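You operate a simulated robot arm through the tools that you are given. There is no shell and no other tool. Be economical: measure what you need, move in short steps, check, and stop when the job is done.

The job below is to be done with a simulated two-armed robot. You get a single attempt, and the scene is never put back.

## Task
Take the lid off the jar marked "caps" on the work bench and lay it down there. Then open the third chest drawer from the top, fetch the spool carton and set it in the leads bay and shut the drawer again. Then open the teal bin lid. The order counts. Set down upright: spool carton.

It is judged by the outcome, as a careful person would: the job done as asked, and still so three seconds after it is handed in. It fails if anything else is knocked over, pushed out of place, dropped, spilled or broken. Lids that push on must go on centred and level and be pressed home; caps that screw on are set level and turned clockwise until they are tight.

## Robot
Two 7-joint arms with fingered hands on one trunk, on a base that drives. Base frame: it is fixed to the floor where the robot stands at the start and does not move with it; the origin is under the middle of the robot, x ahead of it, y to its left, z up. Units: mm, rad, N and s.
The left shoulder is at the start at [20, 123, 1353], the right one opposite. Places, roughly: leads bay [-3500, 2200, 500]; spool carton [-3250, -750, 500]; teal bin lid [-3300, 3800, 400]; third chest drawer [-3400, 1900, 600]. Payload 2.4 kg a hand.
The tool frame of a hand sits at the grasp point between the pads (the TCP): z along the fingers, y along the line on which they close. The tips reach 17 mm beyond it. Largest opening 88 mm; the body of the gripper starts 47 mm behind the TCP. The gripper is a hand of 3 fingers: y runs from the thumb to the fingers, the wrist lies at [0, 0, -165] in the tool frame.
Orientation is told as [roll, pitch, yaw] about the base's x, y, z axes, in that order, counted from this pose: with the fingers straight down and closing along the base's y, the tool's x points along the base's -x, its y along +y and its z along -z.

## Interface
- The arms move only by the tool step_arm. It takes "left_increments", "right_increments" or both (then of equal length, played together; a hand with none holds still); each is a list of rows, each an object of numbers (a shift or turn left out is 0): "x", "y", "z": the shift along the base's x, y, z in units of 150 mm (1.0 is 150 mm); "wx", "wy", "wz": the turn, a rotation vector about the base's x, y, z in units of 180 degrees (1.0 is 180 degrees). In form: [{"x": .., "y": .., "z": .., "wx": .., "wy": .., "wz": ..}, ...]. A call has 1 to 12 rows; each row is the pose to reach, as a shift and turn from the pose commanded when the call began. A call with a number of a shift or a turn outside -1 to 1 is refused whole. Each row takes 0.2 s and may step no farther than 50 mm and 0.15 rad from the row before; otherwise, the whole call is refused. Where a pose cannot be reached the arm comes as near as it can. A force on the tool above 40 N (or 10 N above the force at the start of the call, whichever is more), or a blocked arm, ends the call early, and 0.2 s more pass. In this call time passes only in rows, and 0.2 s behind the last. It gives the time, the measured TCP pose, the force on the tool (base axes), the opening and the grip force at its end, in the units of the frame above (readings bear some noise), with the torque about the TCP (base axes, N m) and any sound that the robot's microphone picked up.
- Cameras (640 x 400 px; columns grow to the right, rows downward): "scene" is now at [36.7, 14.5, 1786.2]; the picture's right is [0.26, -0.97, 0.00], its down [-0.88, -0.24, -0.41] and it looks along [0.39, 0.10, -0.91] (base axes); focal length 272 px, centre (320, 200). "left" rides on the left gripper at [-52, 4, -66] in its tool frame; the picture's right is [-0.08, -1.00, 0.00], its down [0.78, -0.07, -0.62] and it looks along [0.62, -0.05, 0.78] (tool axes); focal length 243 px, centre (320, 200). "right" rides on the right gripper at [52, 4, -66] in its tool frame; the picture's right is [-0.08, 1.00, 0.00], its down [-0.78, -0.07, -0.62] and it looks along [-0.62, -0.05, 0.78] (tool axes); focal length 243 px, centre (320, 200).
- capture(camera): a new picture of that camera. The clock stands still meanwhile.
- lift_body(by): slides the trunk up (or, below 0, down) by that many mm; the arms and the scene camera ride with it, the base frame stays. It gives what a move gives, with no picture.
- steer(legs): drives the robot by 1 to 6 legs, each [ahead, left, turn to the left] in mm, mm and rad, along the robot's own axes; the way and the turn of a leg run together, so that a leg with both is an arc; at most 1500 mm and 3.142 rad a leg. The arms and the cameras ride along, it lands a little off, and it stops where it bumps. It gives what a move gives.
- curl_fingers(finger1, finger2, thumb_bend, hand): sets how far each is bent, from 0 (flat) to 100 (curled in); at 30 the hand is open as for a grip, at 70 the pads meet at the TCP. One left out holds its place. A second passes; each finger stops where it meets its share of the squeeze, and holds until it gets a number again. It is the only way to open and close the hand. It gives what a move gives, with no picture; readings hold the bend of each and the force on the fingers (four entries, about 0 where the hand has none), thumb and palm.
- pan_tilt(pan, tilt): turns the head with the scene camera to pan (to the left, within 2.094 rad either way) and tilt (down, from -0.506 to 1.204), counted from straight ahead of the robot. It gives what a move gives.
- pixel_to_xyz(camera, pixels): for up to 12 pixels [column, row] of the newest picture of that camera ("zoom" is the newest enlarged one), the place [x, y, z] in the base frame of the surface seen there, good to about 2 mm. The clock stands still meanwhile.
- close_up(camera, box): a new picture of the part [left, top, right, bottom] of that camera's present view, enlarged. The clock stands still meanwhile.
- hand_in(): hands the job in; it is judged then, once.

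Go step by step. Measure first, check grasps and placings, and put right what went wrong. The budget is 110 turns and 108 pictures, counting those below and the enlarged ones. Unless the task says otherwise, let go and move clear before handing in, and close with one line.

The tools are called after "Call:" by a JSON object that holds its "fn" and its "kwargs". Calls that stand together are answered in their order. step_arm: Moves the arms, as the interface text tells. Its arguments: {"type":"object","properties":{"left_increments":{"type":"array","items":{"type":"object","properties":{"x":{"type":"number"},"y":{"type":"number"},"z":{"type":"number"},"wx":{"type":"number"},"wy":{"type":"number"},"wz":{"type":"number"}}}},"right_increments":{"type":"array","items":{"type":"object","properties":{"x":{"type":"number"},"y":{"type":"number"},"z":{"type":"number"},"wx":{"type":"number"},"wy":{"type":"number"},"wz":{"type":"number"}}}}},"required":[]} The other tools are called the same way: lift_body (by) slides the trunk up or down; curl_fingers (finger1, finger2, thumb_bend, hand) moves the fingers one by one; steer (legs) drives the base; pan_tilt (pan, tilt) turns the head that bears the scene camera; capture (camera) takes a picture; pixel_to_xyz (camera, pixels) gives the place of the surface under pixels of a picture; close_up (camera, box) takes an enlarged picture of a part of a camera's view; hand_in () hands the job in.

At the start:

```text
clock: 0.0
left_ee_pos: [344.4, 119.8, 1231.0]
left_orientation: [-0.001, -0.003, -0.001]
left_wrist_force: [-0.7, -1.3, -0.3]
left_moment: [0.0, 0.05, 0.0]
left_finger_gap: 88.1
left_gripper_force: 0.1
left_shape: jaw
left_bend: [30.0, 30.0, 30.0]
left_finger forces: [0.0, 0.1, 0.0, 0.1, 0.0, 0.0]
right_ee_pos: [244.6, -128.1, 1245.0]
right_orientation: [0.001, 0.0, 0.0]
right_wrist_force: [-0.3, 0.3, 0.1]
right_moment: [0.03, 0.02, 0.01]
right_finger_gap: 87.7
right_gripper_force: 0.2
right_shape: jaw
right_bend: [30.0, 30.0, 30.0]
right_finger forces: [0.1, 0.1, 0.1, 0.1, 0.0, 0.0]
trunk travel left (down, up): [-567.0, 263.0]
robot x, y, heading: [-1.8, -0.1, -0.001]
head pan, tilt: [0.26, 1.152]
```

scene: 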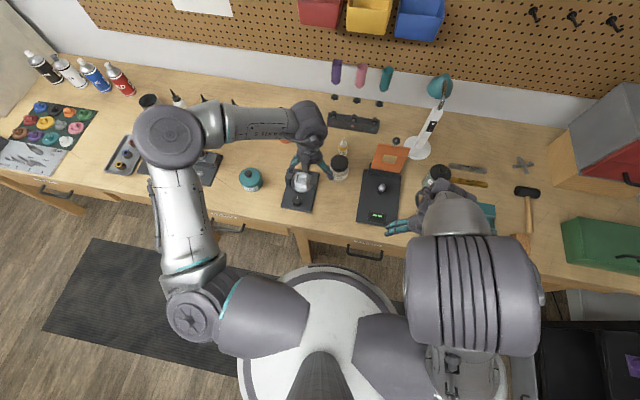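
right: 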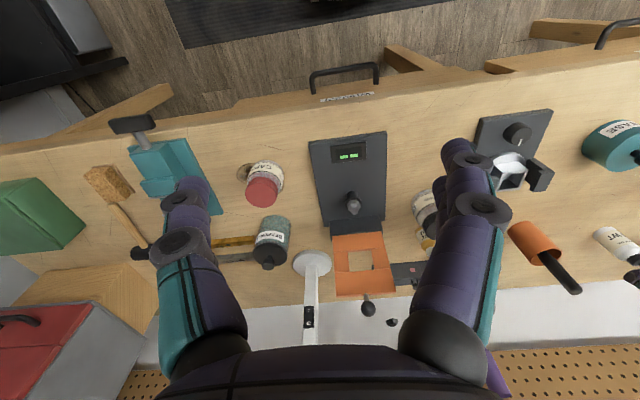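
left: 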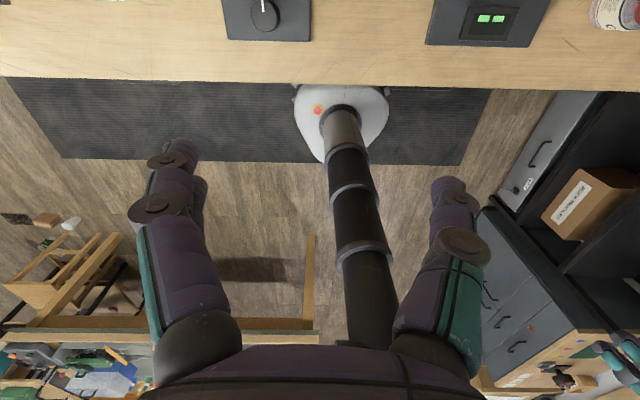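

The right picture shows a jar with a red lid at about (264,182) labelled "CAP.."; I enlarge it to read the label and measure.

Call:
{"fn": "close_up", "kwargs": {"camera": "right", "box": [200, 130, 360, 230]}}

Call:
{"fn": "close_up", "kwargs": {"camera": "right", "box": [380, 100, 640, 262]}}

Call:
{"fn": "pixel_to_xyz", "kwargs": {"camera": "right", "pixels": [[262, 192], [264, 168], [247, 192], [279, 192], [230, 190], [300, 190], [270, 245], [425, 205]]}}

```text
4.00 times, centred on (280, 180) of right
```

zoom: 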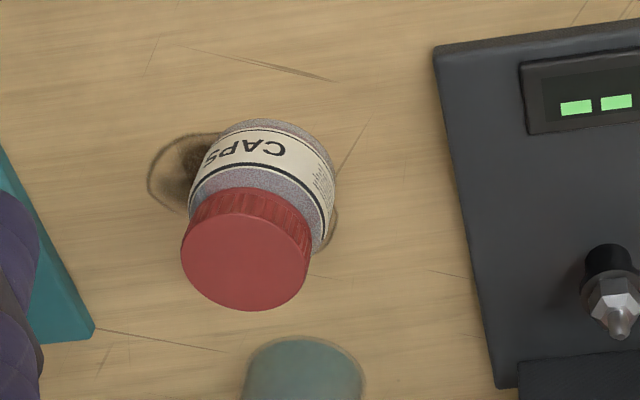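

```text
2.46 times, centred on (510, 181) of right
```

zoom: 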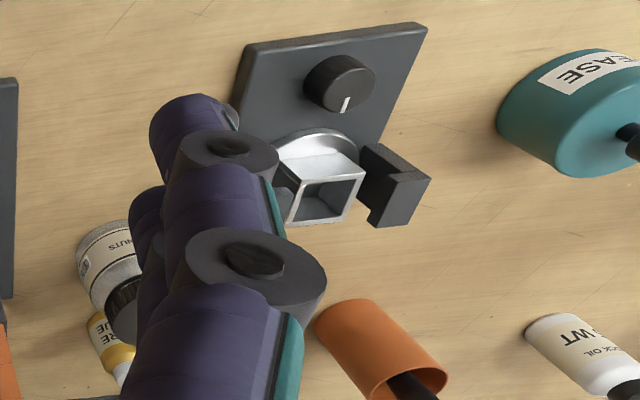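

```text
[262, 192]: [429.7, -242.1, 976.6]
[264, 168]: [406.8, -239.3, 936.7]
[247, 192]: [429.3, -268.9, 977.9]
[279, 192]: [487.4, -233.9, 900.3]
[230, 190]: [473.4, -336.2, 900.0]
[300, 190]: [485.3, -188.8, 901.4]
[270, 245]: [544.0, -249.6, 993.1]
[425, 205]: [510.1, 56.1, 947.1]
```

The jar CAPS has a ribbed red lid (screw type likely), top z≈977, near (430,-245). I measure the lid rim and the bench edge, and where the base stands.

Call:
{"fn": "pixel_to_xyz", "kwargs": {"camera": "right", "pixels": [[261, 195], [249, 195], [274, 196], [260, 205], [262, 181], [258, 170], [240, 92], [420, 80], [250, 245], [290, 245], [190, 150], [160, 170]]}}

Call:
{"fn": "pixel_to_xyz", "kwargs": {"camera": "scene", "pixels": [[350, 275], [300, 260], [250, 222], [440, 250], [365, 250], [330, 300]]}}

Call:
{"fn": "close_up", "kwargs": {"camera": "scene", "box": [320, 100, 560, 250]}}

```text
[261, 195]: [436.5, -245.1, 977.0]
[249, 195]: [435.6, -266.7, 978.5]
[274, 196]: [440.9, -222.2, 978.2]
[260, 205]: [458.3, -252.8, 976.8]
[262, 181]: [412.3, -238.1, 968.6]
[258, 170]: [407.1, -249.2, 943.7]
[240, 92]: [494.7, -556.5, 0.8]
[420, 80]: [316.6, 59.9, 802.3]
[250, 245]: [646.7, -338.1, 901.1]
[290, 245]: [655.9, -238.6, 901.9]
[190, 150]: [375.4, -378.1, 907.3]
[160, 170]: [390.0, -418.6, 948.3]
```

```text
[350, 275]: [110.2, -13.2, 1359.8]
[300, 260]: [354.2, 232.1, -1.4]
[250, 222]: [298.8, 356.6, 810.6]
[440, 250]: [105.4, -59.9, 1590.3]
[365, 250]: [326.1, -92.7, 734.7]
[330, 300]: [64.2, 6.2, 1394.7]
```

```text
2.67 times, centred on (440, 175) of scene
```

zoom: 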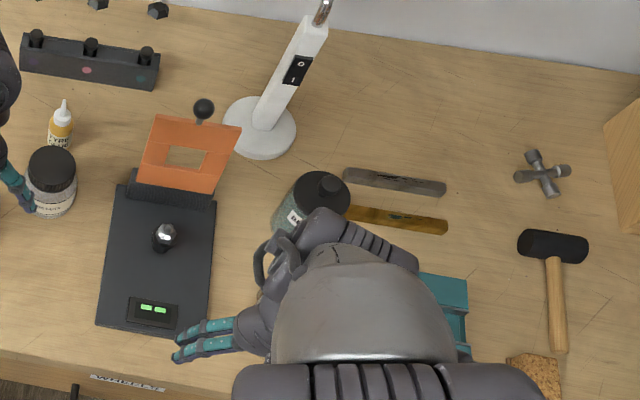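

Lid centre ≈ (437,-245), top z 978, about 48 mm across. I shift the robot right and a little ahead, and lower the trunk to bring the right hand over the lid.

Call:
{"fn": "steer", "kwargs": {"legs": [[0, -110, 0], [60, 0, 0]]}}

Call:
{"fn": "lift_body", "kwargs": {"by": -120}}

```text
clock: 1.8
left_ee_pos: [407.2, 8.8, 1230.8]
left_orientation: [-0.001, 0.001, 0.001]
left_wrist_force: [-0.1, 0.5, 0.1]
left_moment: [-0.02, -0.01, -0.01]
left_finger_gap: 87.9
left_gripper_force: 0.1
left_shape: jaw
left_bend: [30.0, 30.0, 30.0]
left_finger forces: [0.0, 0.0, 0.0, 0.1, 0.1, 0.0]
right_ee_pos: [306.7, -238.8, 1243.7]
right_orientation: [-0.001, 0.003, 0.002]
right_wrist_force: [-0.2, -0.5, 0.4]
right_moment: [0.03, 0.02, 0.0]
right_finger_gap: 87.9
right_gripper_force: 0.0
right_shape: jaw
right_bend: [30.0, 30.0, 30.0]
right_finger forces: [0.1, 0.0, 0.0, 0.0, 0.0, 0.1]
trunk travel left (down, up): [-567.0, 263.0]
robot x, y, heading: [61.4, -107.5, -0.001]
head pan, tilt: [0.26, 1.152]
```

```text
clock: 3.3
left_ee_pos: [405.1, 10.2, 1112.1]
left_orientation: [-0.003, -0.001, 0.001]
left_wrist_force: [0.5, 0.0, -0.4]
left_moment: [-0.02, 0.02, -0.04]
left_finger_gap: 88.0
left_gripper_force: 0.0
left_shape: jaw
left_bend: [30.0, 30.0, 30.0]
left_finger forces: [0.1, 0.0, 0.0, 0.1, 0.0, 0.1]
right_ee_pos: [304.6, -237.4, 1125.1]
right_orientation: [-0.001, 0.0, 0.003]
right_wrist_force: [-0.7, 0.5, 0.4]
right_moment: [-0.01, -0.01, 0.0]
right_finger_gap: 87.9
right_gripper_force: 0.0
right_shape: jaw
right_bend: [30.0, 30.0, 30.0]
right_finger forces: [0.0, 0.0, 0.1, 0.0, 0.1, 0.1]
trunk travel left (down, up): [-447.0, 383.0]
robot x, y, heading: [57.6, -113.9, 0.001]
head pan, tilt: [0.26, 1.152]
```

Both moves went cleanly. Now I move the right hand forward over the lid at the same height.

Call:
{"fn": "step_arm", "kwargs": {"right_increments": [{"x": 0.22, "y": -0.013}, {"x": 0.44, "y": -0.026}, {"x": 0.66, "y": -0.04}, {"x": 0.88, "y": -0.05}]}}

Call:
{"fn": "capture", "kwargs": {"camera": "right"}}

```text
clock: 4.3
left_ee_pos: [405.4, 11.4, 1110.2]
left_orientation: [-0.003, 0.0, 0.001]
left_wrist_force: [0.6, 0.2, -0.5]
left_moment: [0.05, -0.03, 0.01]
left_finger_gap: 87.6
left_gripper_force: 0.1
left_shape: jaw
left_bend: [30.0, 30.0, 30.0]
left_finger forces: [0.1, 0.0, 0.0, 0.0, 0.0, 0.0]
right_ee_pos: [440.7, -246.2, 1122.5]
right_orientation: [0.0, 0.002, 0.002]
right_wrist_force: [-0.2, 0.3, 0.5]
right_moment: [-0.01, 0.0, 0.04]
right_finger_gap: 88.1
right_gripper_force: 0.0
right_shape: jaw
right_bend: [30.0, 30.0, 30.0]
right_finger forces: [0.1, 0.1, 0.0, 0.0, 0.0, 0.0]
trunk travel left (down, up): [-447.0, 383.0]
robot x, y, heading: [59.1, -112.2, -0.002]
head pan, tilt: [0.26, 1.152]
```

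```text
101 pictures are left
```

right: 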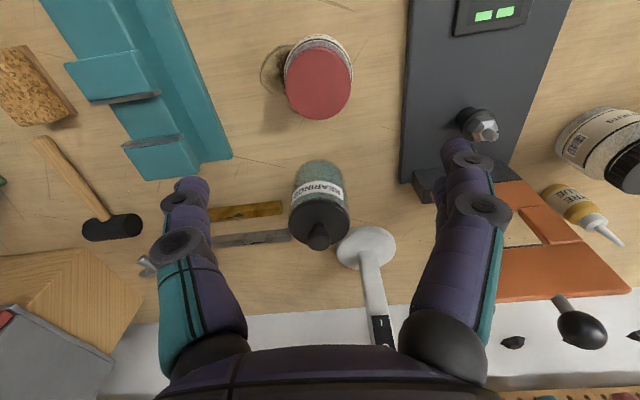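

Right hand is above the lid (lid at pixels (318,84)). I measure its rim again.

Call:
{"fn": "pixel_to_xyz", "kwargs": {"camera": "right", "pixels": [[318, 85], [289, 84], [348, 84], [318, 115], [318, 56], [300, 64], [340, 110], [318, 45], [318, 39]]}}

Call:
{"fn": "close_up", "kwargs": {"camera": "right", "box": [240, 20, 400, 120]}}

```text
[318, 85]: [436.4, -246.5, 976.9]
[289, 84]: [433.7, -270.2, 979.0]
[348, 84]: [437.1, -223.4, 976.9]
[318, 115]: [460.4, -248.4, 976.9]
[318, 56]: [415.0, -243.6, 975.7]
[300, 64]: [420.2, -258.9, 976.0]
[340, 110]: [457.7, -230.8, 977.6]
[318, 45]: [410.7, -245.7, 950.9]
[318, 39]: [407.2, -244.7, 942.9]
```

```text
4.00 times, centred on (320, 70) of right
```

zoom: 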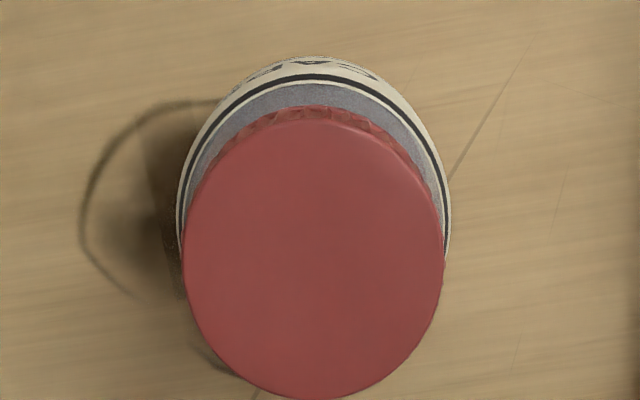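

Lid centre (437,-247), top 977, shoulder of jar around 955. I pre-turn the hand clockwise 1.2 rad and go down to about z 1020 first.

Call:
{"fn": "step_arm", "kwargs": {"right_increments": [{"x": -0.02, "wz": -0.047}, {"x": -0.02, "wz": -0.094, "z": -0.1}, {"x": -0.02, "wz": -0.141, "z": -0.2}, {"x": -0.02, "wz": -0.188, "z": -0.3}, {"x": -0.02, "wz": -0.235, "z": -0.4}, {"x": -0.02, "wz": -0.282, "z": -0.5}, {"x": -0.02, "wz": -0.329, "z": -0.6}, {"x": -0.02, "wz": -0.376, "z": -0.68}]}}

Call:
{"fn": "capture", "kwargs": {"camera": "right"}}

```text
clock: 6.1
left_ee_pos: [405.2, 10.9, 1111.3]
left_orientation: [-0.002, 0.0, 0.001]
left_wrist_force: [0.9, 0.7, -0.1]
left_moment: [0.01, -0.02, -0.03]
left_finger_gap: 87.9
left_gripper_force: 0.1
left_shape: jaw
left_bend: [30.0, 30.0, 30.0]
left_finger forces: [0.0, 0.0, 0.0, 0.1, 0.0, 0.0]
right_ee_pos: [433.4, -245.6, 1021.7]
right_orientation: [0.001, -0.001, -1.182]
right_wrist_force: [0.3, 0.3, -0.2]
right_moment: [0.0, 0.0, -0.01]
right_finger_gap: 88.1
right_gripper_force: 0.0
right_shape: jaw
right_bend: [30.0, 30.0, 30.0]
right_finger forces: [0.0, 0.0, 0.1, 0.0, 0.1, 0.0]
trunk travel left (down, up): [-447.0, 383.0]
robot x, y, heading: [62.0, -108.6, 0.006]
head pan, tilt: [0.26, 1.152]
```

```text
99 pictures are left
```

right: 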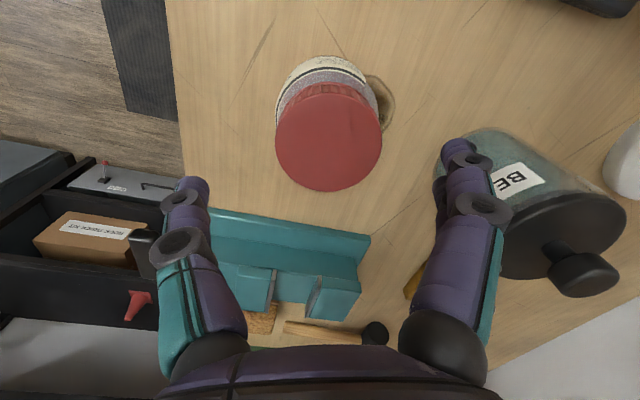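

The lid is between the fingers; the bearings jar is clear of the right finger by over 20 mm. I descend to grip height z≈973.

Call:
{"fn": "step_arm", "kwargs": {"right_increments": [{"z": -0.1, "x": 0.01}, {"z": -0.2, "x": 0.01}, {"z": -0.325, "x": 0.01}]}}

Call:
{"fn": "capture", "kwargs": {"camera": "right"}}

```text
clock: 6.9
left_ee_pos: [405.5, 9.5, 1111.2]
left_orientation: [-0.002, 0.0, 0.001]
left_wrist_force: [-0.1, 1.0, -0.4]
left_moment: [-0.01, 0.03, 0.0]
left_finger_gap: 87.6
left_gripper_force: 0.0
left_shape: jaw
left_bend: [30.0, 30.0, 30.0]
left_finger forces: [0.0, 0.1, 0.0, 0.1, 0.0, 0.0]
right_ee_pos: [435.3, -245.4, 973.4]
right_orientation: [0.001, 0.001, -1.177]
right_wrist_force: [-0.5, -0.3, -0.3]
right_moment: [-0.01, 0.02, 0.02]
right_finger_gap: 88.0
right_gripper_force: 0.0
right_shape: jaw
right_bend: [30.0, 30.0, 30.0]
right_finger forces: [0.0, 0.1, 0.1, 0.1, 0.0, 0.0]
trunk travel left (down, up): [-447.0, 383.0]
robot x, y, heading: [61.7, -110.1, 0.003]
head pan, tilt: [0.26, 1.152]
```

```text
98 pictures are left
```

right: 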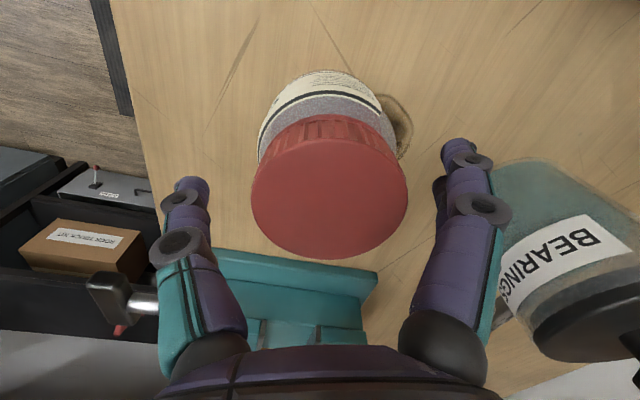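

Lid is centred within a few mm (329,187 vs 320,200). I close the fingers on it.

Call:
{"fn": "curl_fingers", "kwargs": {"hand": "right", "finger1": 60, "finger2": 60, "thumb_bend": 60}}

Call:
{"fn": "capture", "kwargs": {"camera": "right"}}

```text
clock: 7.9
left_ee_pos: [406.3, 9.5, 1110.3]
left_orientation: [-0.001, -0.001, 0.0]
left_wrist_force: [0.4, 0.0, 0.2]
left_moment: [0.0, -0.01, 0.01]
left_finger_gap: 88.1
left_gripper_force: 0.1
left_shape: jaw
left_bend: [30.0, 30.0, 30.0]
left_finger forces: [0.0, 0.0, 0.0, 0.1, 0.1, 0.0]
right_ee_pos: [434.9, -244.9, 974.7]
right_orientation: [0.0, -0.001, -1.177]
right_wrist_force: [0.3, 0.6, -1.9]
right_moment: [-0.01, -0.01, -0.03]
right_finger_gap: 42.7
right_gripper_force: 8.9
right_shape: fingers
right_bend: [51.0, 49.0, 53.0]
right_finger forces: [4.2, 5.0, 0.0, 0.0, 8.5, 0.1]
trunk travel left (down, up): [-447.0, 383.0]
robot x, y, heading: [57.9, -107.7, -0.001]
head pan, tilt: [0.26, 1.152]
```

```text
97 pictures are left
```

right: 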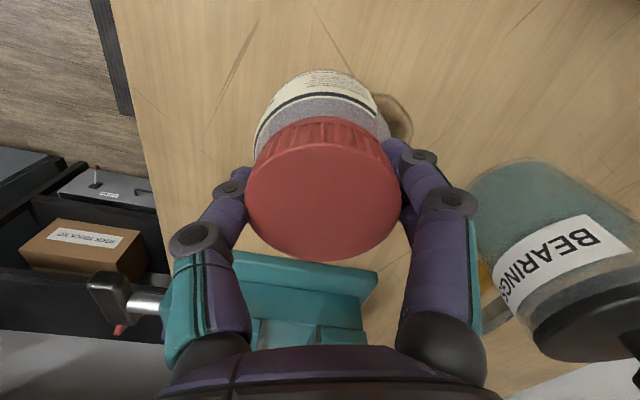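

Gripped with 8.9 N, jar barely moved. I turn counter-clockwise 0.6 rad and watch whether jar label follows.

Call:
{"fn": "step_arm", "kwargs": {"right_increments": [{"wz": 0.045}, {"wz": 0.09}, {"wz": 0.135}, {"wz": 0.18}]}}

Call:
{"fn": "capture", "kwargs": {"camera": "right"}}

```text
clock: 8.9
left_ee_pos: [405.3, 10.0, 1112.3]
left_orientation: [-0.003, 0.0, 0.001]
left_wrist_force: [0.4, 0.2, -0.3]
left_moment: [-0.02, -0.01, -0.05]
left_finger_gap: 88.0
left_gripper_force: 0.0
left_shape: jaw
left_bend: [30.0, 30.0, 30.0]
left_finger forces: [0.0, 0.1, 0.0, 0.0, 0.1, 0.0]
right_ee_pos: [435.8, -245.8, 973.5]
right_orientation: [0.0, 0.001, -0.61]
right_wrist_force: [-0.7, -0.1, -1.3]
right_moment: [-0.01, 0.01, 0.0]
right_finger_gap: 42.7
right_gripper_force: 8.8
right_shape: fingers
right_bend: [51.0, 49.0, 53.0]
right_finger forces: [4.2, 5.0, 0.1, 0.0, 8.5, 0.1]
trunk travel left (down, up): [-447.0, 383.0]
robot x, y, heading: [63.6, -111.8, -0.0]
head pan, tilt: [0.26, 1.152]
```

```text
96 pictures are left
```

right: 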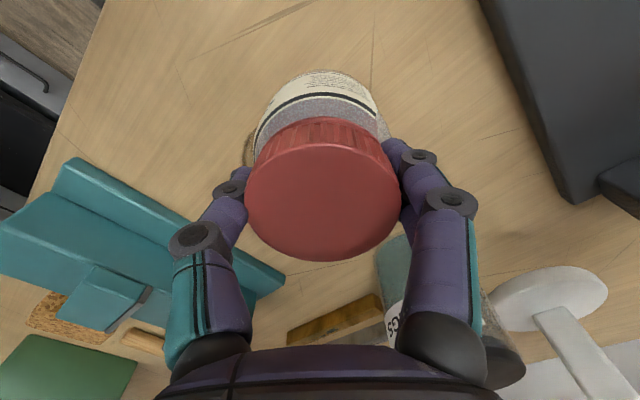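

The label stripes look the same relative to the lid, so the jar turned along with it. Before bringing the other hand, I try a light downward push while turning.

Call:
{"fn": "step_arm", "kwargs": {"right_increments": [{"z": -0.02}, {"z": -0.035}, {"z": -0.035, "wz": 0.04}, {"z": -0.035, "wz": 0.08}, {"z": -0.035, "wz": 0.12}, {"z": -0.035, "wz": 0.16}]}}

Call:
{"fn": "capture", "kwargs": {"camera": "right"}}

```text
clock: 10.3
left_ee_pos: [403.6, 10.3, 1111.4]
left_orientation: [-0.001, -0.002, 0.002]
left_wrist_force: [-0.4, -0.2, 0.6]
left_moment: [-0.02, -0.02, 0.0]
left_finger_gap: 87.8
left_gripper_force: 0.0
left_shape: jaw
left_bend: [30.0, 30.0, 30.0]
left_finger forces: [0.0, 0.0, 0.0, 0.0, 0.1, 0.1]
right_ee_pos: [436.4, -244.5, 968.9]
right_orientation: [0.001, 0.001, -0.108]
right_wrist_force: [1.3, 0.7, 11.6]
right_moment: [0.01, 0.01, -0.12]
right_finger_gap: 40.4
right_gripper_force: 8.8
right_shape: fingers
right_bend: [53.0, 52.0, 55.0]
right_finger forces: [3.5, 5.5, 0.0, 0.1, 8.5, 0.1]
trunk travel left (down, up): [-447.0, 383.0]
robot x, y, heading: [58.9, -108.6, 0.001]
head pan, tilt: [0.26, 1.152]
```

```text
95 pictures are left
```

right: 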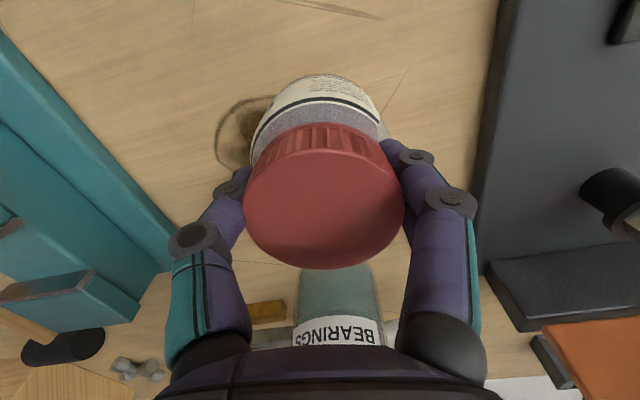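

Torque reached only 0.12 N·m and the jar still turned along, so I need the left hand to hold the jar body. I release, raise the right hand and shift the robot right so both hands reach it.

Call:
{"fn": "curl_fingers", "kwargs": {"hand": "right", "finger1": 30, "finger2": 30, "thumb_bend": 30}}

Call:
{"fn": "step_arm", "kwargs": {"right_increments": [{"z": 0.2}, {"z": 0.5}, {"z": 0.8}, {"z": 1.0}]}}

Call:
{"fn": "steer", "kwargs": {"legs": [[0, -90, 0]]}}

Call:
{"fn": "capture", "kwargs": {"camera": "right"}}

Call:
{"fn": "capture", "kwargs": {"camera": "scene"}}

```text
clock: 11.3
left_ee_pos: [405.2, 10.2, 1110.8]
left_orientation: [-0.004, -0.002, 0.002]
left_wrist_force: [0.3, -0.3, -0.8]
left_moment: [-0.03, 0.0, 0.03]
left_finger_gap: 88.0
left_gripper_force: 0.0
left_shape: jaw
left_bend: [30.0, 30.0, 30.0]
left_finger forces: [0.0, 0.1, 0.1, 0.1, 0.0, 0.0]
right_ee_pos: [435.2, -245.5, 969.6]
right_orientation: [0.001, 0.0, -0.11]
right_wrist_force: [-0.5, 0.2, -0.2]
right_moment: [-0.01, 0.02, 0.0]
right_finger_gap: 84.2
right_gripper_force: 0.0
right_shape: fingers
right_bend: [30.0, 30.0, 30.0]
right_finger forces: [0.0, 0.1, 0.0, 0.1, 0.0, 0.0]
trunk travel left (down, up): [-447.0, 383.0]
robot x, y, heading: [59.4, -112.7, 0.001]
head pan, tilt: [0.26, 1.152]
```

```text
clock: 12.3
left_ee_pos: [405.1, 10.3, 1111.4]
left_orientation: [-0.001, -0.002, 0.002]
left_wrist_force: [-0.4, -0.4, 0.0]
left_moment: [0.0, 0.03, -0.01]
left_finger_gap: 87.8
left_gripper_force: 0.1
left_shape: jaw
left_bend: [30.0, 30.0, 30.0]
left_finger forces: [0.0, 0.0, 0.0, 0.0, 0.0, 0.0]
right_ee_pos: [434.7, -243.6, 1118.5]
right_orientation: [-0.001, 0.001, -0.11]
right_wrist_force: [0.4, -0.1, 0.4]
right_moment: [-0.04, -0.01, 0.0]
right_finger_gap: 84.2
right_gripper_force: 0.0
right_shape: fingers
right_bend: [30.0, 30.0, 30.0]
right_finger forces: [0.0, 0.1, 0.0, 0.1, 0.0, 0.0]
trunk travel left (down, up): [-447.0, 383.0]
robot x, y, heading: [60.3, -110.2, -0.003]
head pan, tilt: [0.26, 1.152]
```

```text
clock: 13.4
left_ee_pos: [405.2, -80.2, 1110.4]
left_orientation: [-0.001, -0.001, 0.001]
left_wrist_force: [-0.1, -0.2, 0.5]
left_moment: [0.0, -0.03, -0.01]
left_finger_gap: 88.1
left_gripper_force: 0.0
left_shape: jaw
left_bend: [30.0, 30.0, 30.0]
left_finger forces: [0.0, 0.0, 0.0, 0.0, 0.1, 0.1]
right_ee_pos: [435.5, -334.6, 1117.9]
right_orientation: [0.003, 0.0, -0.112]
right_wrist_force: [-0.2, -0.5, -0.7]
right_moment: [0.0, -0.02, -0.01]
right_finger_gap: 84.2
right_gripper_force: 0.2
right_shape: fingers
right_bend: [30.0, 30.0, 30.0]
right_finger forces: [0.0, 0.0, 0.0, 0.0, 0.0, 0.0]
trunk travel left (down, up): [-447.0, 383.0]
robot x, y, heading: [60.6, -202.3, 0.002]
head pan, tilt: [0.26, 1.152]
```

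```text
94 pictures are left
```

right: 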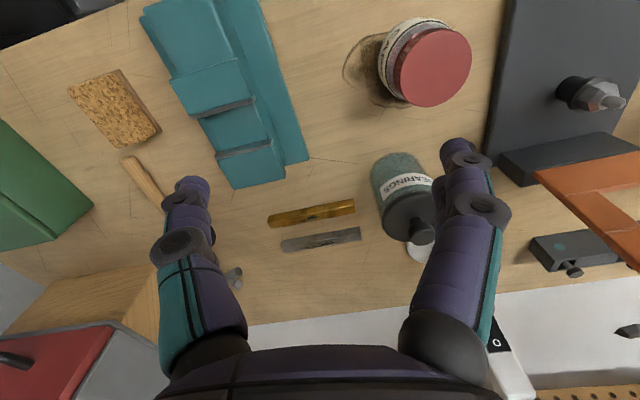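

```text
93 pictures are left
```

scene: 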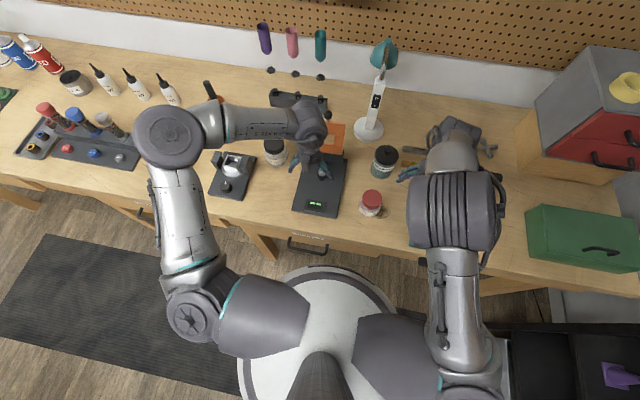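

Good view. I measure lid, jar, device and vise extents.

Call:
{"fn": "pixel_to_xyz", "kwargs": {"camera": "right", "pixels": [[433, 67], [402, 67], [464, 67], [433, 98], [490, 100], [515, 60], [600, 100], [280, 120], [330, 110], [245, 60], [350, 60]]}}

Call:
{"fn": "close_up", "kwargs": {"camera": "scene", "box": [290, 150, 450, 250]}}

```text
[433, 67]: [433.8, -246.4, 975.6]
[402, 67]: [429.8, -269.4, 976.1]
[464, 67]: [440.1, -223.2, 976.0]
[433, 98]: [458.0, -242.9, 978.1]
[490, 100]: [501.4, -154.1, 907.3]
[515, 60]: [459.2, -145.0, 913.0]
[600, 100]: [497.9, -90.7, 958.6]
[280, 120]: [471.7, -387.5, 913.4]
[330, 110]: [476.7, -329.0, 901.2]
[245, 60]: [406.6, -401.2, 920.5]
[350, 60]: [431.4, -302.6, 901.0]
```

```text
4.00 times, centred on (370, 200) of scene
```

zoom: 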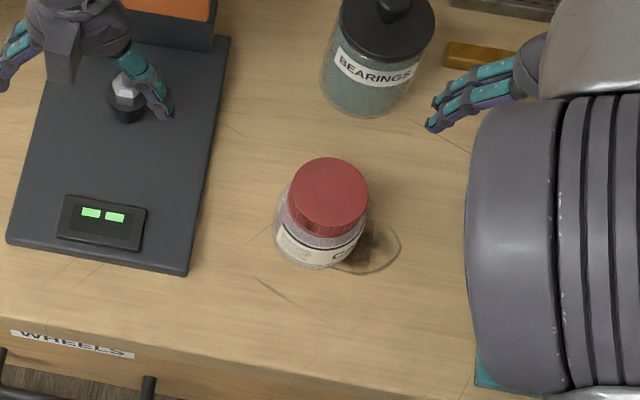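

Jar at (434,-246); device edge at y≈-150 and vise at y≈-350 leave room. I swing the left hand to a forward-pointing pose (25° below horizontal) behind the jar.

Call:
{"fn": "step_arm", "kwargs": {"left_increments": [{"x": -0.08, "y": -0.125, "z": -0.075, "wy": -0.045}, {"x": -0.16, "y": -0.25, "z": -0.15, "wy": -0.09}, {"x": -0.24, "y": -0.375, "z": -0.225, "wy": -0.135}, {"x": -0.32, "y": -0.5, "z": -0.3, "wy": -0.18}, {"x": -0.4, "y": -0.625, "z": -0.375, "wy": -0.225}, {"x": -0.48, "y": -0.75, "z": -0.45, "wy": -0.27}, {"x": -0.56, "y": -0.875, "z": -0.525, "wy": -0.315}, {"x": -0.633, "y": -1.0, "z": -0.6, "wy": -0.36}]}}

Call:
{"fn": "capture", "kwargs": {"camera": "left"}}

Call:
{"fn": "capture", "kwargs": {"camera": "scene"}}

```text
clock: 15.2
left_ee_pos: [307.3, -229.2, 1021.4]
left_orientation: [-0.01, -1.127, 0.001]
left_wrist_force: [0.1, -0.1, -0.3]
left_moment: [-0.02, -0.01, 0.0]
left_finger_gap: 88.0
left_gripper_force: 0.1
left_shape: jaw
left_bend: [30.0, 30.0, 30.0]
left_finger forces: [0.0, 0.0, 0.0, 0.0, 0.0, 0.1]
right_ee_pos: [435.4, -333.3, 1118.3]
right_orientation: [0.0, 0.001, -0.112]
right_wrist_force: [-0.7, -0.5, -1.2]
right_moment: [0.0, 0.03, 0.0]
right_finger_gap: 84.3
right_gripper_force: 0.0
right_shape: fingers
right_bend: [30.0, 30.0, 30.0]
right_finger forces: [0.0, 0.0, 0.0, 0.0, 0.0, 0.0]
trunk travel left (down, up): [-447.0, 383.0]
robot x, y, heading: [61.5, -201.4, -0.001]
head pan, tilt: [0.26, 1.152]
```

```text
91 pictures are left
```

left: 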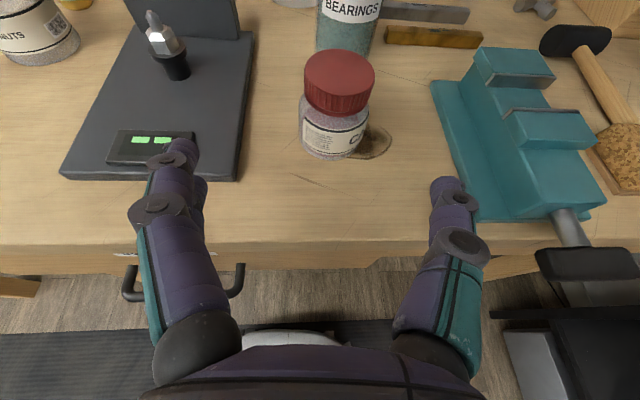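

```text
90 pictures are left
```

scene: 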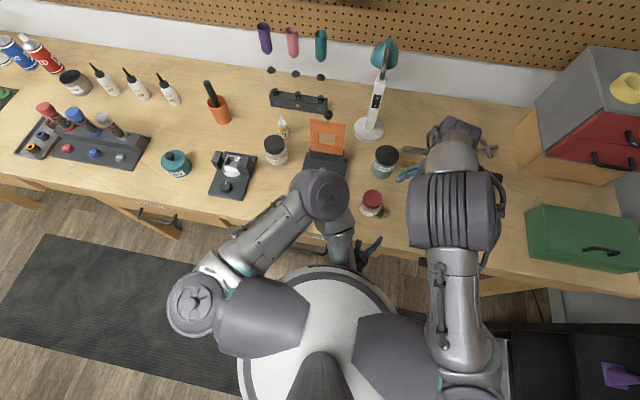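

Left hand is posed well; jar body at (335,130) in its view. I lower to z≈928, align y, and advance part-way.

Call:
{"fn": "step_arm", "kwargs": {"left_increments": [{"y": -0.04, "z": -0.2}, {"y": -0.08, "z": -0.4}, {"y": -0.113, "z": -0.62}, {"x": 0.2, "y": -0.113, "z": -0.62}, {"x": 0.35, "y": -0.113, "z": -0.62}, {"x": 0.45, "y": -0.113, "z": -0.62}]}}

Call:
{"fn": "capture", "kwargs": {"camera": "left"}}

```text
clock: 16.6
left_ee_pos: [377.4, -246.2, 927.1]
left_orientation: [-0.004, -1.132, 0.005]
left_wrist_force: [0.1, -0.5, 0.0]
left_moment: [0.01, -0.01, 0.02]
left_finger_gap: 88.1
left_gripper_force: 0.0
left_shape: jaw
left_bend: [30.0, 30.0, 30.0]
left_finger forces: [0.0, 0.1, 0.0, 0.1, 0.0, 0.1]
right_ee_pos: [436.2, -334.9, 1119.2]
right_orientation: [-0.001, 0.0, -0.112]
right_wrist_force: [-0.3, 0.7, 0.8]
right_moment: [0.03, 0.03, -0.01]
right_finger_gap: 83.9
right_gripper_force: 0.0
right_shape: fingers
right_bend: [30.0, 30.0, 30.0]
right_finger forces: [0.1, 0.0, 0.1, 0.1, 0.1, 0.0]
trunk travel left (down, up): [-447.0, 383.0]
robot x, y, heading: [59.8, -201.1, 0.003]
head pan, tilt: [0.26, 1.152]
```

```text
89 pictures are left
```

left: 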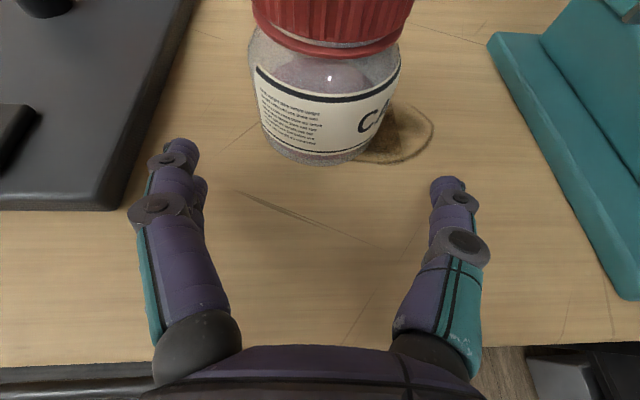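

Jar centred near column 328; advance to the jar axis and close.

Call:
{"fn": "step_arm", "kwargs": {"left_increments": [{"x": 0.13, "y": -0.01}, {"x": 0.26, "y": -0.02}, {"x": 0.36, "y": -0.02}]}}

Call:
{"fn": "curl_fingers", "kwargs": {"hand": "left", "finger1": 60, "finger2": 60, "thumb_bend": 60}}

Call:
{"fn": "capture", "kwargs": {"camera": "left"}}

Call:
{"fn": "capture", "kwargs": {"camera": "right"}}

```text
clock: 17.4
left_ee_pos: [432.3, -250.0, 928.9]
left_orientation: [-0.003, -1.131, 0.002]
left_wrist_force: [0.2, -0.3, 0.1]
left_moment: [-0.01, 0.0, 0.03]
left_finger_gap: 88.0
left_gripper_force: 0.1
left_shape: jaw
left_bend: [30.0, 30.0, 30.0]
left_finger forces: [0.0, 0.0, 0.0, 0.1, 0.1, 0.1]
right_ee_pos: [434.1, -334.1, 1119.8]
right_orientation: [-0.001, 0.0, -0.112]
right_wrist_force: [-0.6, -0.3, 0.4]
right_moment: [-0.02, -0.01, 0.01]
right_finger_gap: 84.2
right_gripper_force: 0.0
right_shape: fingers
right_bend: [30.0, 30.0, 30.0]
right_finger forces: [0.1, 0.1, 0.0, 0.0, 0.0, 0.1]
trunk travel left (down, up): [-447.0, 383.0]
robot x, y, heading: [58.7, -196.8, 0.002]
head pan, tilt: [0.26, 1.152]
```

```text
clock: 18.4
left_ee_pos: [431.7, -249.0, 929.2]
left_orientation: [-0.003, -1.134, 0.001]
left_wrist_force: [-0.1, 0.5, -0.5]
left_moment: [0.01, 0.01, 0.01]
left_finger_gap: 53.8
left_gripper_force: 12.1
left_shape: fingers
left_bend: [48.0, 46.0, 49.0]
left_finger forces: [5.8, 6.1, 0.0, 0.1, 11.5, 0.0]
right_ee_pos: [435.6, -335.0, 1118.1]
right_orientation: [0.0, 0.0, -0.112]
right_wrist_force: [-0.4, 0.5, -0.4]
right_moment: [-0.01, 0.0, 0.01]
right_finger_gap: 84.2
right_gripper_force: 0.1
right_shape: fingers
right_bend: [30.0, 30.0, 30.0]
right_finger forces: [0.0, 0.0, 0.0, 0.0, 0.0, 0.0]
trunk travel left (down, up): [-447.0, 383.0]
robot x, y, heading: [62.7, -197.8, -0.001]
head pan, tilt: [0.26, 1.152]
```

```text
88 pictures are left
```

left: 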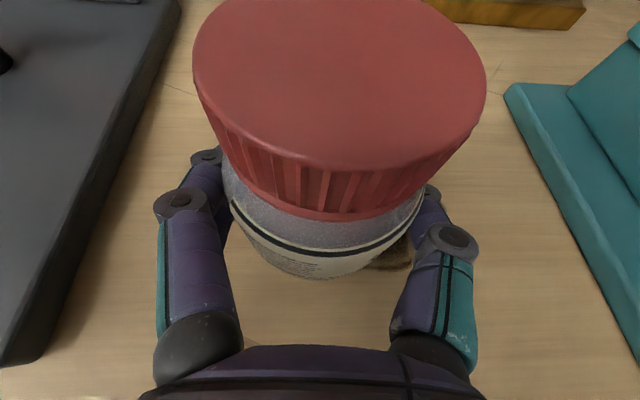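

```text
87 pictures are left
```

right: 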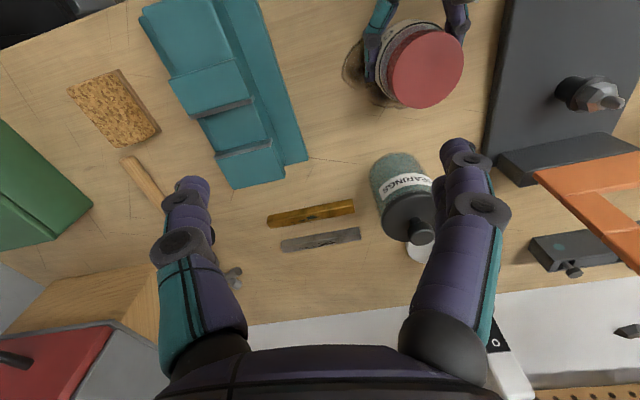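

Jar held with 12 N. I measure the lid centre again before bringing the right hand down.

Call:
{"fn": "pixel_to_xyz", "kwargs": {"camera": "right", "pixels": [[426, 66], [394, 66], [456, 64], [426, 100], [426, 36]]}}

Call:
{"fn": "pixel_to_xyz", "kwargs": {"camera": "left", "pixels": [[330, 165], [330, 190], [330, 212], [330, 225], [340, 80], [205, 70], [475, 70]]}}

```text
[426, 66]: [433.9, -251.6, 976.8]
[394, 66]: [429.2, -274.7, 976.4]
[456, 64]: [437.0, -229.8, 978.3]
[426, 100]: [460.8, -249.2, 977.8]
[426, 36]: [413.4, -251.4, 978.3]
```

```text
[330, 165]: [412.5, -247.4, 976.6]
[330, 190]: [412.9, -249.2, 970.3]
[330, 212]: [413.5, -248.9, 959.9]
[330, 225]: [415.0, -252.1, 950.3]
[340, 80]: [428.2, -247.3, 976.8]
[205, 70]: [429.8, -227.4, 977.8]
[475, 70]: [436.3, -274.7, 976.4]
```

Lid centre (435,-251), ribs from z 958 to 977. I move the right hand over, pre-turned to about -0.7 rad, and descend with fingers partly open.

Call:
{"fn": "curl_fingers", "kwargs": {"hand": "right", "finger1": 37, "finger2": 37, "thumb_bend": 37}}

Call:
{"fn": "step_arm", "kwargs": {"right_increments": [{"y": 0.2, "wz": -0.045}, {"y": 0.4, "wz": -0.09}, {"y": 0.553, "wz": -0.135}, {"y": 0.553, "wz": -0.18, "z": -0.2}, {"y": 0.553, "wz": -0.19, "z": -0.45}, {"y": 0.553, "wz": -0.19, "z": -0.66}]}}

Call:
{"fn": "capture", "kwargs": {"camera": "right"}}

Call:
{"fn": "capture", "kwargs": {"camera": "left"}}

```text
clock: 19.4
left_ee_pos: [431.1, -249.9, 929.2]
left_orientation: [-0.004, -1.134, 0.002]
left_wrist_force: [0.1, 0.6, 0.2]
left_moment: [0.02, -0.01, -0.01]
left_finger_gap: 53.6
left_gripper_force: 11.8
left_shape: fingers
left_bend: [48.0, 46.0, 49.0]
left_finger forces: [5.9, 6.0, 0.0, 0.0, 11.4, 0.1]
right_ee_pos: [436.4, -334.9, 1119.0]
right_orientation: [0.002, -0.001, -0.111]
right_wrist_force: [0.2, 0.2, 0.6]
right_moment: [0.03, -0.01, 0.04]
right_finger_gap: 69.7
right_gripper_force: 0.0
right_shape: fingers
right_bend: [37.0, 37.0, 37.0]
right_finger forces: [0.0, 0.0, 0.0, 0.0, 0.1, 0.0]
trunk travel left (down, up): [-447.0, 383.0]
robot x, y, heading: [61.9, -201.7, -0.003]
head pan, tilt: [0.26, 1.152]
```

```text
clock: 20.8
left_ee_pos: [432.2, -249.3, 929.5]
left_orientation: [-0.002, -1.134, 0.002]
left_wrist_force: [-0.3, -0.3, -0.2]
left_moment: [0.01, -0.03, 0.03]
left_finger_gap: 53.7
left_gripper_force: 11.6
left_shape: fingers
left_bend: [48.0, 47.0, 49.0]
left_finger forces: [5.8, 5.9, 0.1, 0.1, 11.6, 0.0]
right_ee_pos: [436.1, -251.7, 1019.5]
right_orientation: [0.004, 0.005, -0.71]
right_wrist_force: [0.6, -0.3, -0.4]
right_moment: [0.0, -0.02, 0.02]
right_finger_gap: 69.6
right_gripper_force: 0.1
right_shape: fingers
right_bend: [37.0, 37.0, 37.0]
right_finger forces: [0.0, 0.0, 0.1, 0.0, 0.1, 0.0]
trunk travel left (down, up): [-447.0, 383.0]
robot x, y, heading: [61.9, -196.6, -0.001]
head pan, tilt: [0.26, 1.152]
```

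```text
86 pictures are left
```

right: 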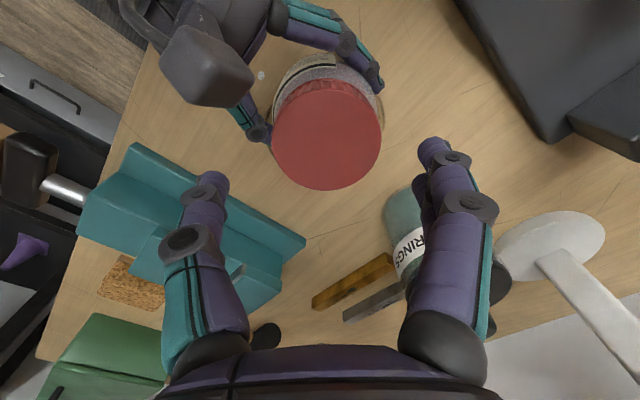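

```text
85 pictures are left
```

left: 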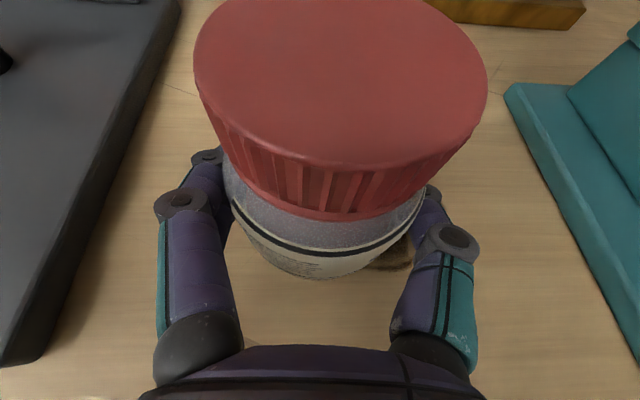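

Right fingers straddle the lid. I descend the last 46 mm, grip, and turn 0.5 rad counter-clockwise.

Call:
{"fn": "step_arm", "kwargs": {"right_increments": [{"z": -0.1}, {"z": -0.2}, {"z": -0.305}]}}

Call:
{"fn": "curl_fingers", "kwargs": {"hand": "right", "finger1": 65, "finger2": 65, "thumb_bend": 65}}

Call:
{"fn": "step_arm", "kwargs": {"right_increments": [{"wz": 0.04}, {"wz": 0.08}, {"wz": 0.12}, {"wz": 0.16}]}}

Call:
{"fn": "capture", "kwargs": {"camera": "left"}}

Call:
{"fn": "capture", "kwargs": {"camera": "right"}}

```text
clock: 21.6
left_ee_pos: [430.0, -248.8, 928.0]
left_orientation: [-0.003, -1.131, 0.003]
left_wrist_force: [0.0, 0.5, 0.5]
left_moment: [0.04, 0.02, 0.02]
left_finger_gap: 53.8
left_gripper_force: 11.5
left_shape: fingers
left_bend: [48.0, 47.0, 49.0]
left_finger forces: [5.8, 5.9, 0.0, 0.0, 11.6, 0.1]
right_ee_pos: [436.5, -255.2, 975.7]
right_orientation: [0.004, 0.005, -0.71]
right_wrist_force: [-0.2, 0.3, -0.5]
right_moment: [-0.01, 0.03, 0.02]
right_finger_gap: 69.5
right_gripper_force: 0.1
right_shape: fingers
right_bend: [37.0, 37.0, 37.0]
right_finger forces: [0.1, 0.0, 0.0, 0.0, 0.0, 0.0]
right hand out of reach, approached as far as the arm can: row 2, 3
trunk travel left (down, up): [-447.0, 383.0]
robot x, y, heading: [64.2, -198.8, 0.002]
head pan, tilt: [0.26, 1.152]
```

```text
clock: 22.6
left_ee_pos: [432.1, -249.7, 928.7]
left_orientation: [-0.003, -1.131, 0.001]
left_wrist_force: [-4.4, -3.0, 2.7]
left_moment: [0.13, -0.02, -0.02]
left_finger_gap: 53.5
left_gripper_force: 12.1
left_shape: fingers
left_bend: [49.0, 48.0, 49.0]
left_finger forces: [4.8, 5.1, 0.0, 0.1, 13.6, 0.1]
right_ee_pos: [437.6, -255.6, 975.3]
right_orientation: [0.003, 0.004, -0.708]
right_wrist_force: [3.7, 4.8, -2.1]
right_moment: [0.12, -0.09, 0.0]
right_finger_gap: 44.4
right_gripper_force: 12.9
right_shape: fingers
right_bend: [48.0, 48.0, 57.0]
right_finger forces: [7.8, 7.8, 0.0, 0.1, 10.2, 0.0]
trunk travel left (down, up): [-447.0, 383.0]
robot x, y, heading: [59.2, -197.9, -0.002]
head pan, tilt: [0.26, 1.152]
```

```text
clock: 23.6
left_ee_pos: [430.3, -249.2, 928.3]
left_orientation: [-0.004, -1.134, 0.001]
left_wrist_force: [-6.6, -4.4, 4.4]
left_moment: [0.14, -0.05, -0.04]
left_finger_gap: 53.6
left_gripper_force: 11.6
left_shape: fingers
left_bend: [50.0, 49.0, 49.0]
left_finger forces: [4.3, 4.7, 0.0, 0.0, 14.4, 0.0]
right_ee_pos: [437.4, -257.1, 973.9]
right_orientation: [0.004, 0.0, -0.203]
right_wrist_force: [6.7, 5.3, 4.8]
right_moment: [0.21, -0.11, -0.12]
right_finger_gap: 43.6
right_gripper_force: 12.9
right_shape: fingers
right_bend: [48.0, 48.0, 58.0]
right_finger forces: [7.7, 8.3, 0.1, 0.1, 9.1, 0.0]
trunk travel left (down, up): [-447.0, 383.0]
robot x, y, heading: [56.6, -197.8, 0.002]
head pan, tilt: [0.26, 1.152]
```

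```text
84 pictures are left
```

left: 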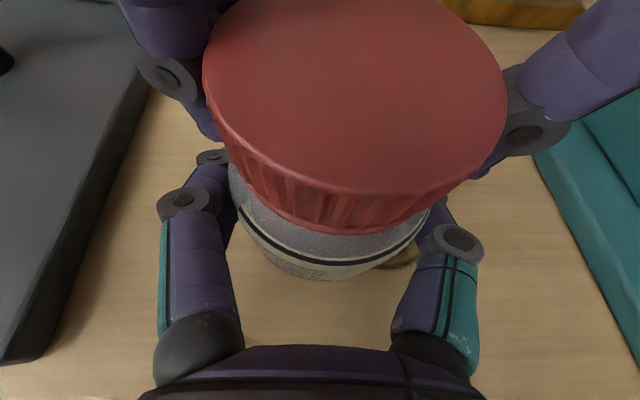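

```text
83 pictures are left
```

right: 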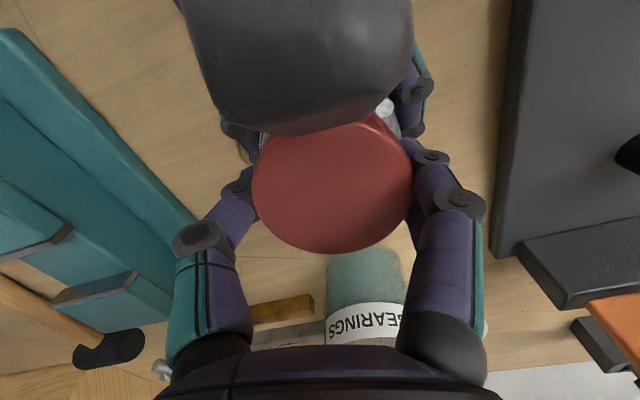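

Lateral load of ~6 N shows the right hand sits about 5 mm off in y, and torque is 0.12 N·m. I enlarge the rib area to detect lid-jar relative motion, then turn further with the offset reduced.

Call:
{"fn": "close_up", "kwargs": {"camera": "left", "box": [200, 120, 520, 320]}}

Call:
{"fn": "step_arm", "kwargs": {"right_increments": [{"y": 0.03}, {"y": 0.03, "wz": 0.04}, {"y": 0.03, "wz": 0.08}, {"y": 0.03, "wz": 0.12}]}}

Call:
{"fn": "close_up", "kwargs": {"camera": "left", "box": [200, 120, 520, 320]}}

```text
2.00 times, centred on (360, 220) of left
```

zoom: 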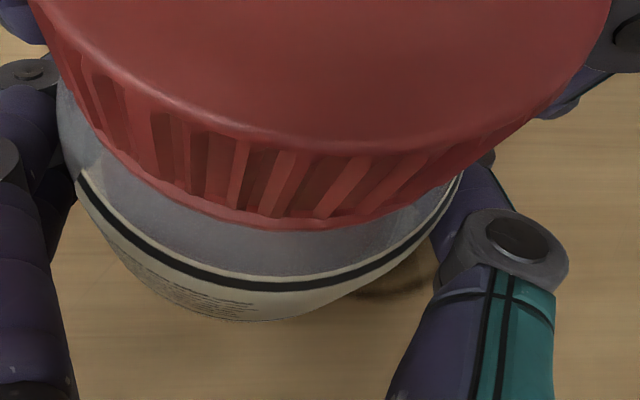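

```text
clock: 24.6
left_ee_pos: [431.7, -248.2, 929.2]
left_orientation: [-0.002, -1.133, 0.002]
left_wrist_force: [-7.7, -3.4, 6.5]
left_moment: [0.16, -0.07, -0.02]
left_finger_gap: 53.4
left_gripper_force: 11.8
left_shape: fingers
left_bend: [50.0, 49.0, 49.0]
left_finger forces: [4.8, 5.1, 0.0, 0.1, 13.9, 0.0]
right_ee_pos: [437.0, -255.5, 974.4]
right_orientation: [0.005, -0.003, 0.173]
right_wrist_force: [9.5, 4.2, 5.8]
right_moment: [0.04, -0.15, -0.07]
right_finger_gap: 43.5
right_gripper_force: 11.3
right_shape: fingers
right_bend: [49.0, 50.0, 58.0]
right_finger forces: [6.1, 7.0, 0.0, 0.1, 10.1, 0.0]
right hand out of reach, approached as far as the arm can: row 1, 2, 3, 4
trunk travel left (down, up): [-447.0, 383.0]
robot x, y, heading: [61.2, -198.2, -0.001]
head pan, tilt: [0.26, 1.152]
```

```text
2.00 times, centred on (360, 220) of left
```

zoom: 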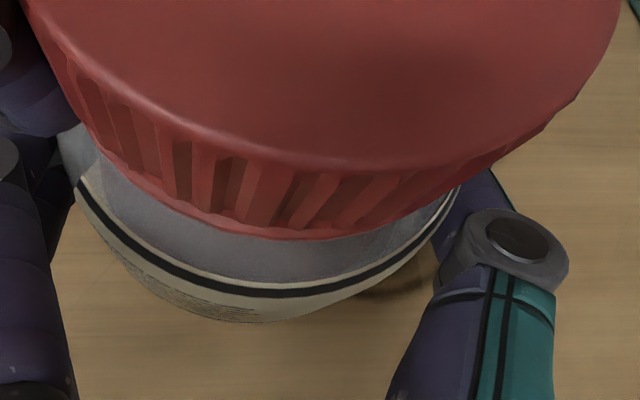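

The lid seems to have moved a bit but readings show lateral loads; I check clearance between the left camera box and right hand, and lid/jar heights.

Call:
{"fn": "capture", "kwargs": {"camera": "right"}}

Call:
{"fn": "capture", "kwargs": {"camera": "left"}}

Call:
{"fn": "pixel_to_xyz", "kwargs": {"camera": "right", "pixels": [[320, 20], [320, 60], [320, 100], [280, 60], [360, 60], [320, 160], [320, 200], [320, 235]]}}

Call:
{"fn": "pixel_to_xyz", "kwargs": {"camera": "left", "pixels": [[300, 80], [400, 80], [340, 150], [340, 215], [340, 236], [340, 255], [250, 160], [460, 150]]}}

```text
80 pictures are left
```

right: 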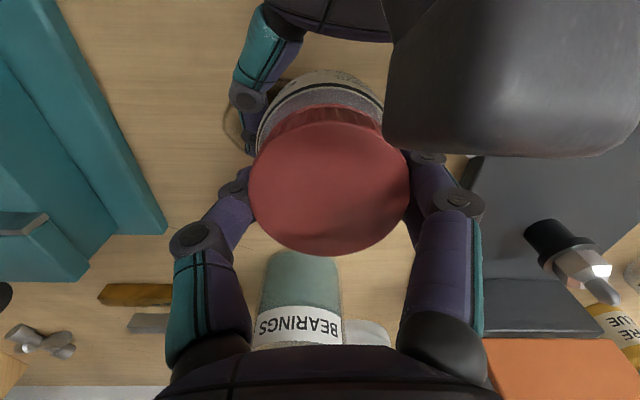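

```text
79 pictures are left
```

left: 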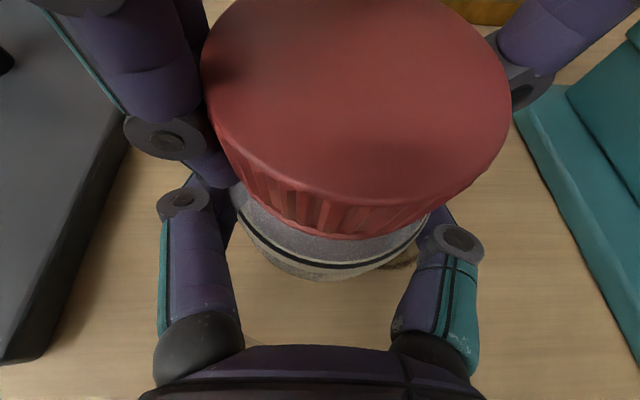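

```text
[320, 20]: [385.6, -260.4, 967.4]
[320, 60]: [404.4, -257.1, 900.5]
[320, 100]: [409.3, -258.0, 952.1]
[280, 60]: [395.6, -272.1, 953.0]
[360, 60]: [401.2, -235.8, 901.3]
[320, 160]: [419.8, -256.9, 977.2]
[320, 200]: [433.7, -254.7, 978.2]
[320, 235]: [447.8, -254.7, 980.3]
```

```text
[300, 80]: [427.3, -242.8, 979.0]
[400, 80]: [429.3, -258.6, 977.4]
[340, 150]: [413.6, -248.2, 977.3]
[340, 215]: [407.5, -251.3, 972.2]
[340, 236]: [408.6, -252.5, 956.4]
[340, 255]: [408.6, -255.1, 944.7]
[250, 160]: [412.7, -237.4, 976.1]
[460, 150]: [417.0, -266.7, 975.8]
```

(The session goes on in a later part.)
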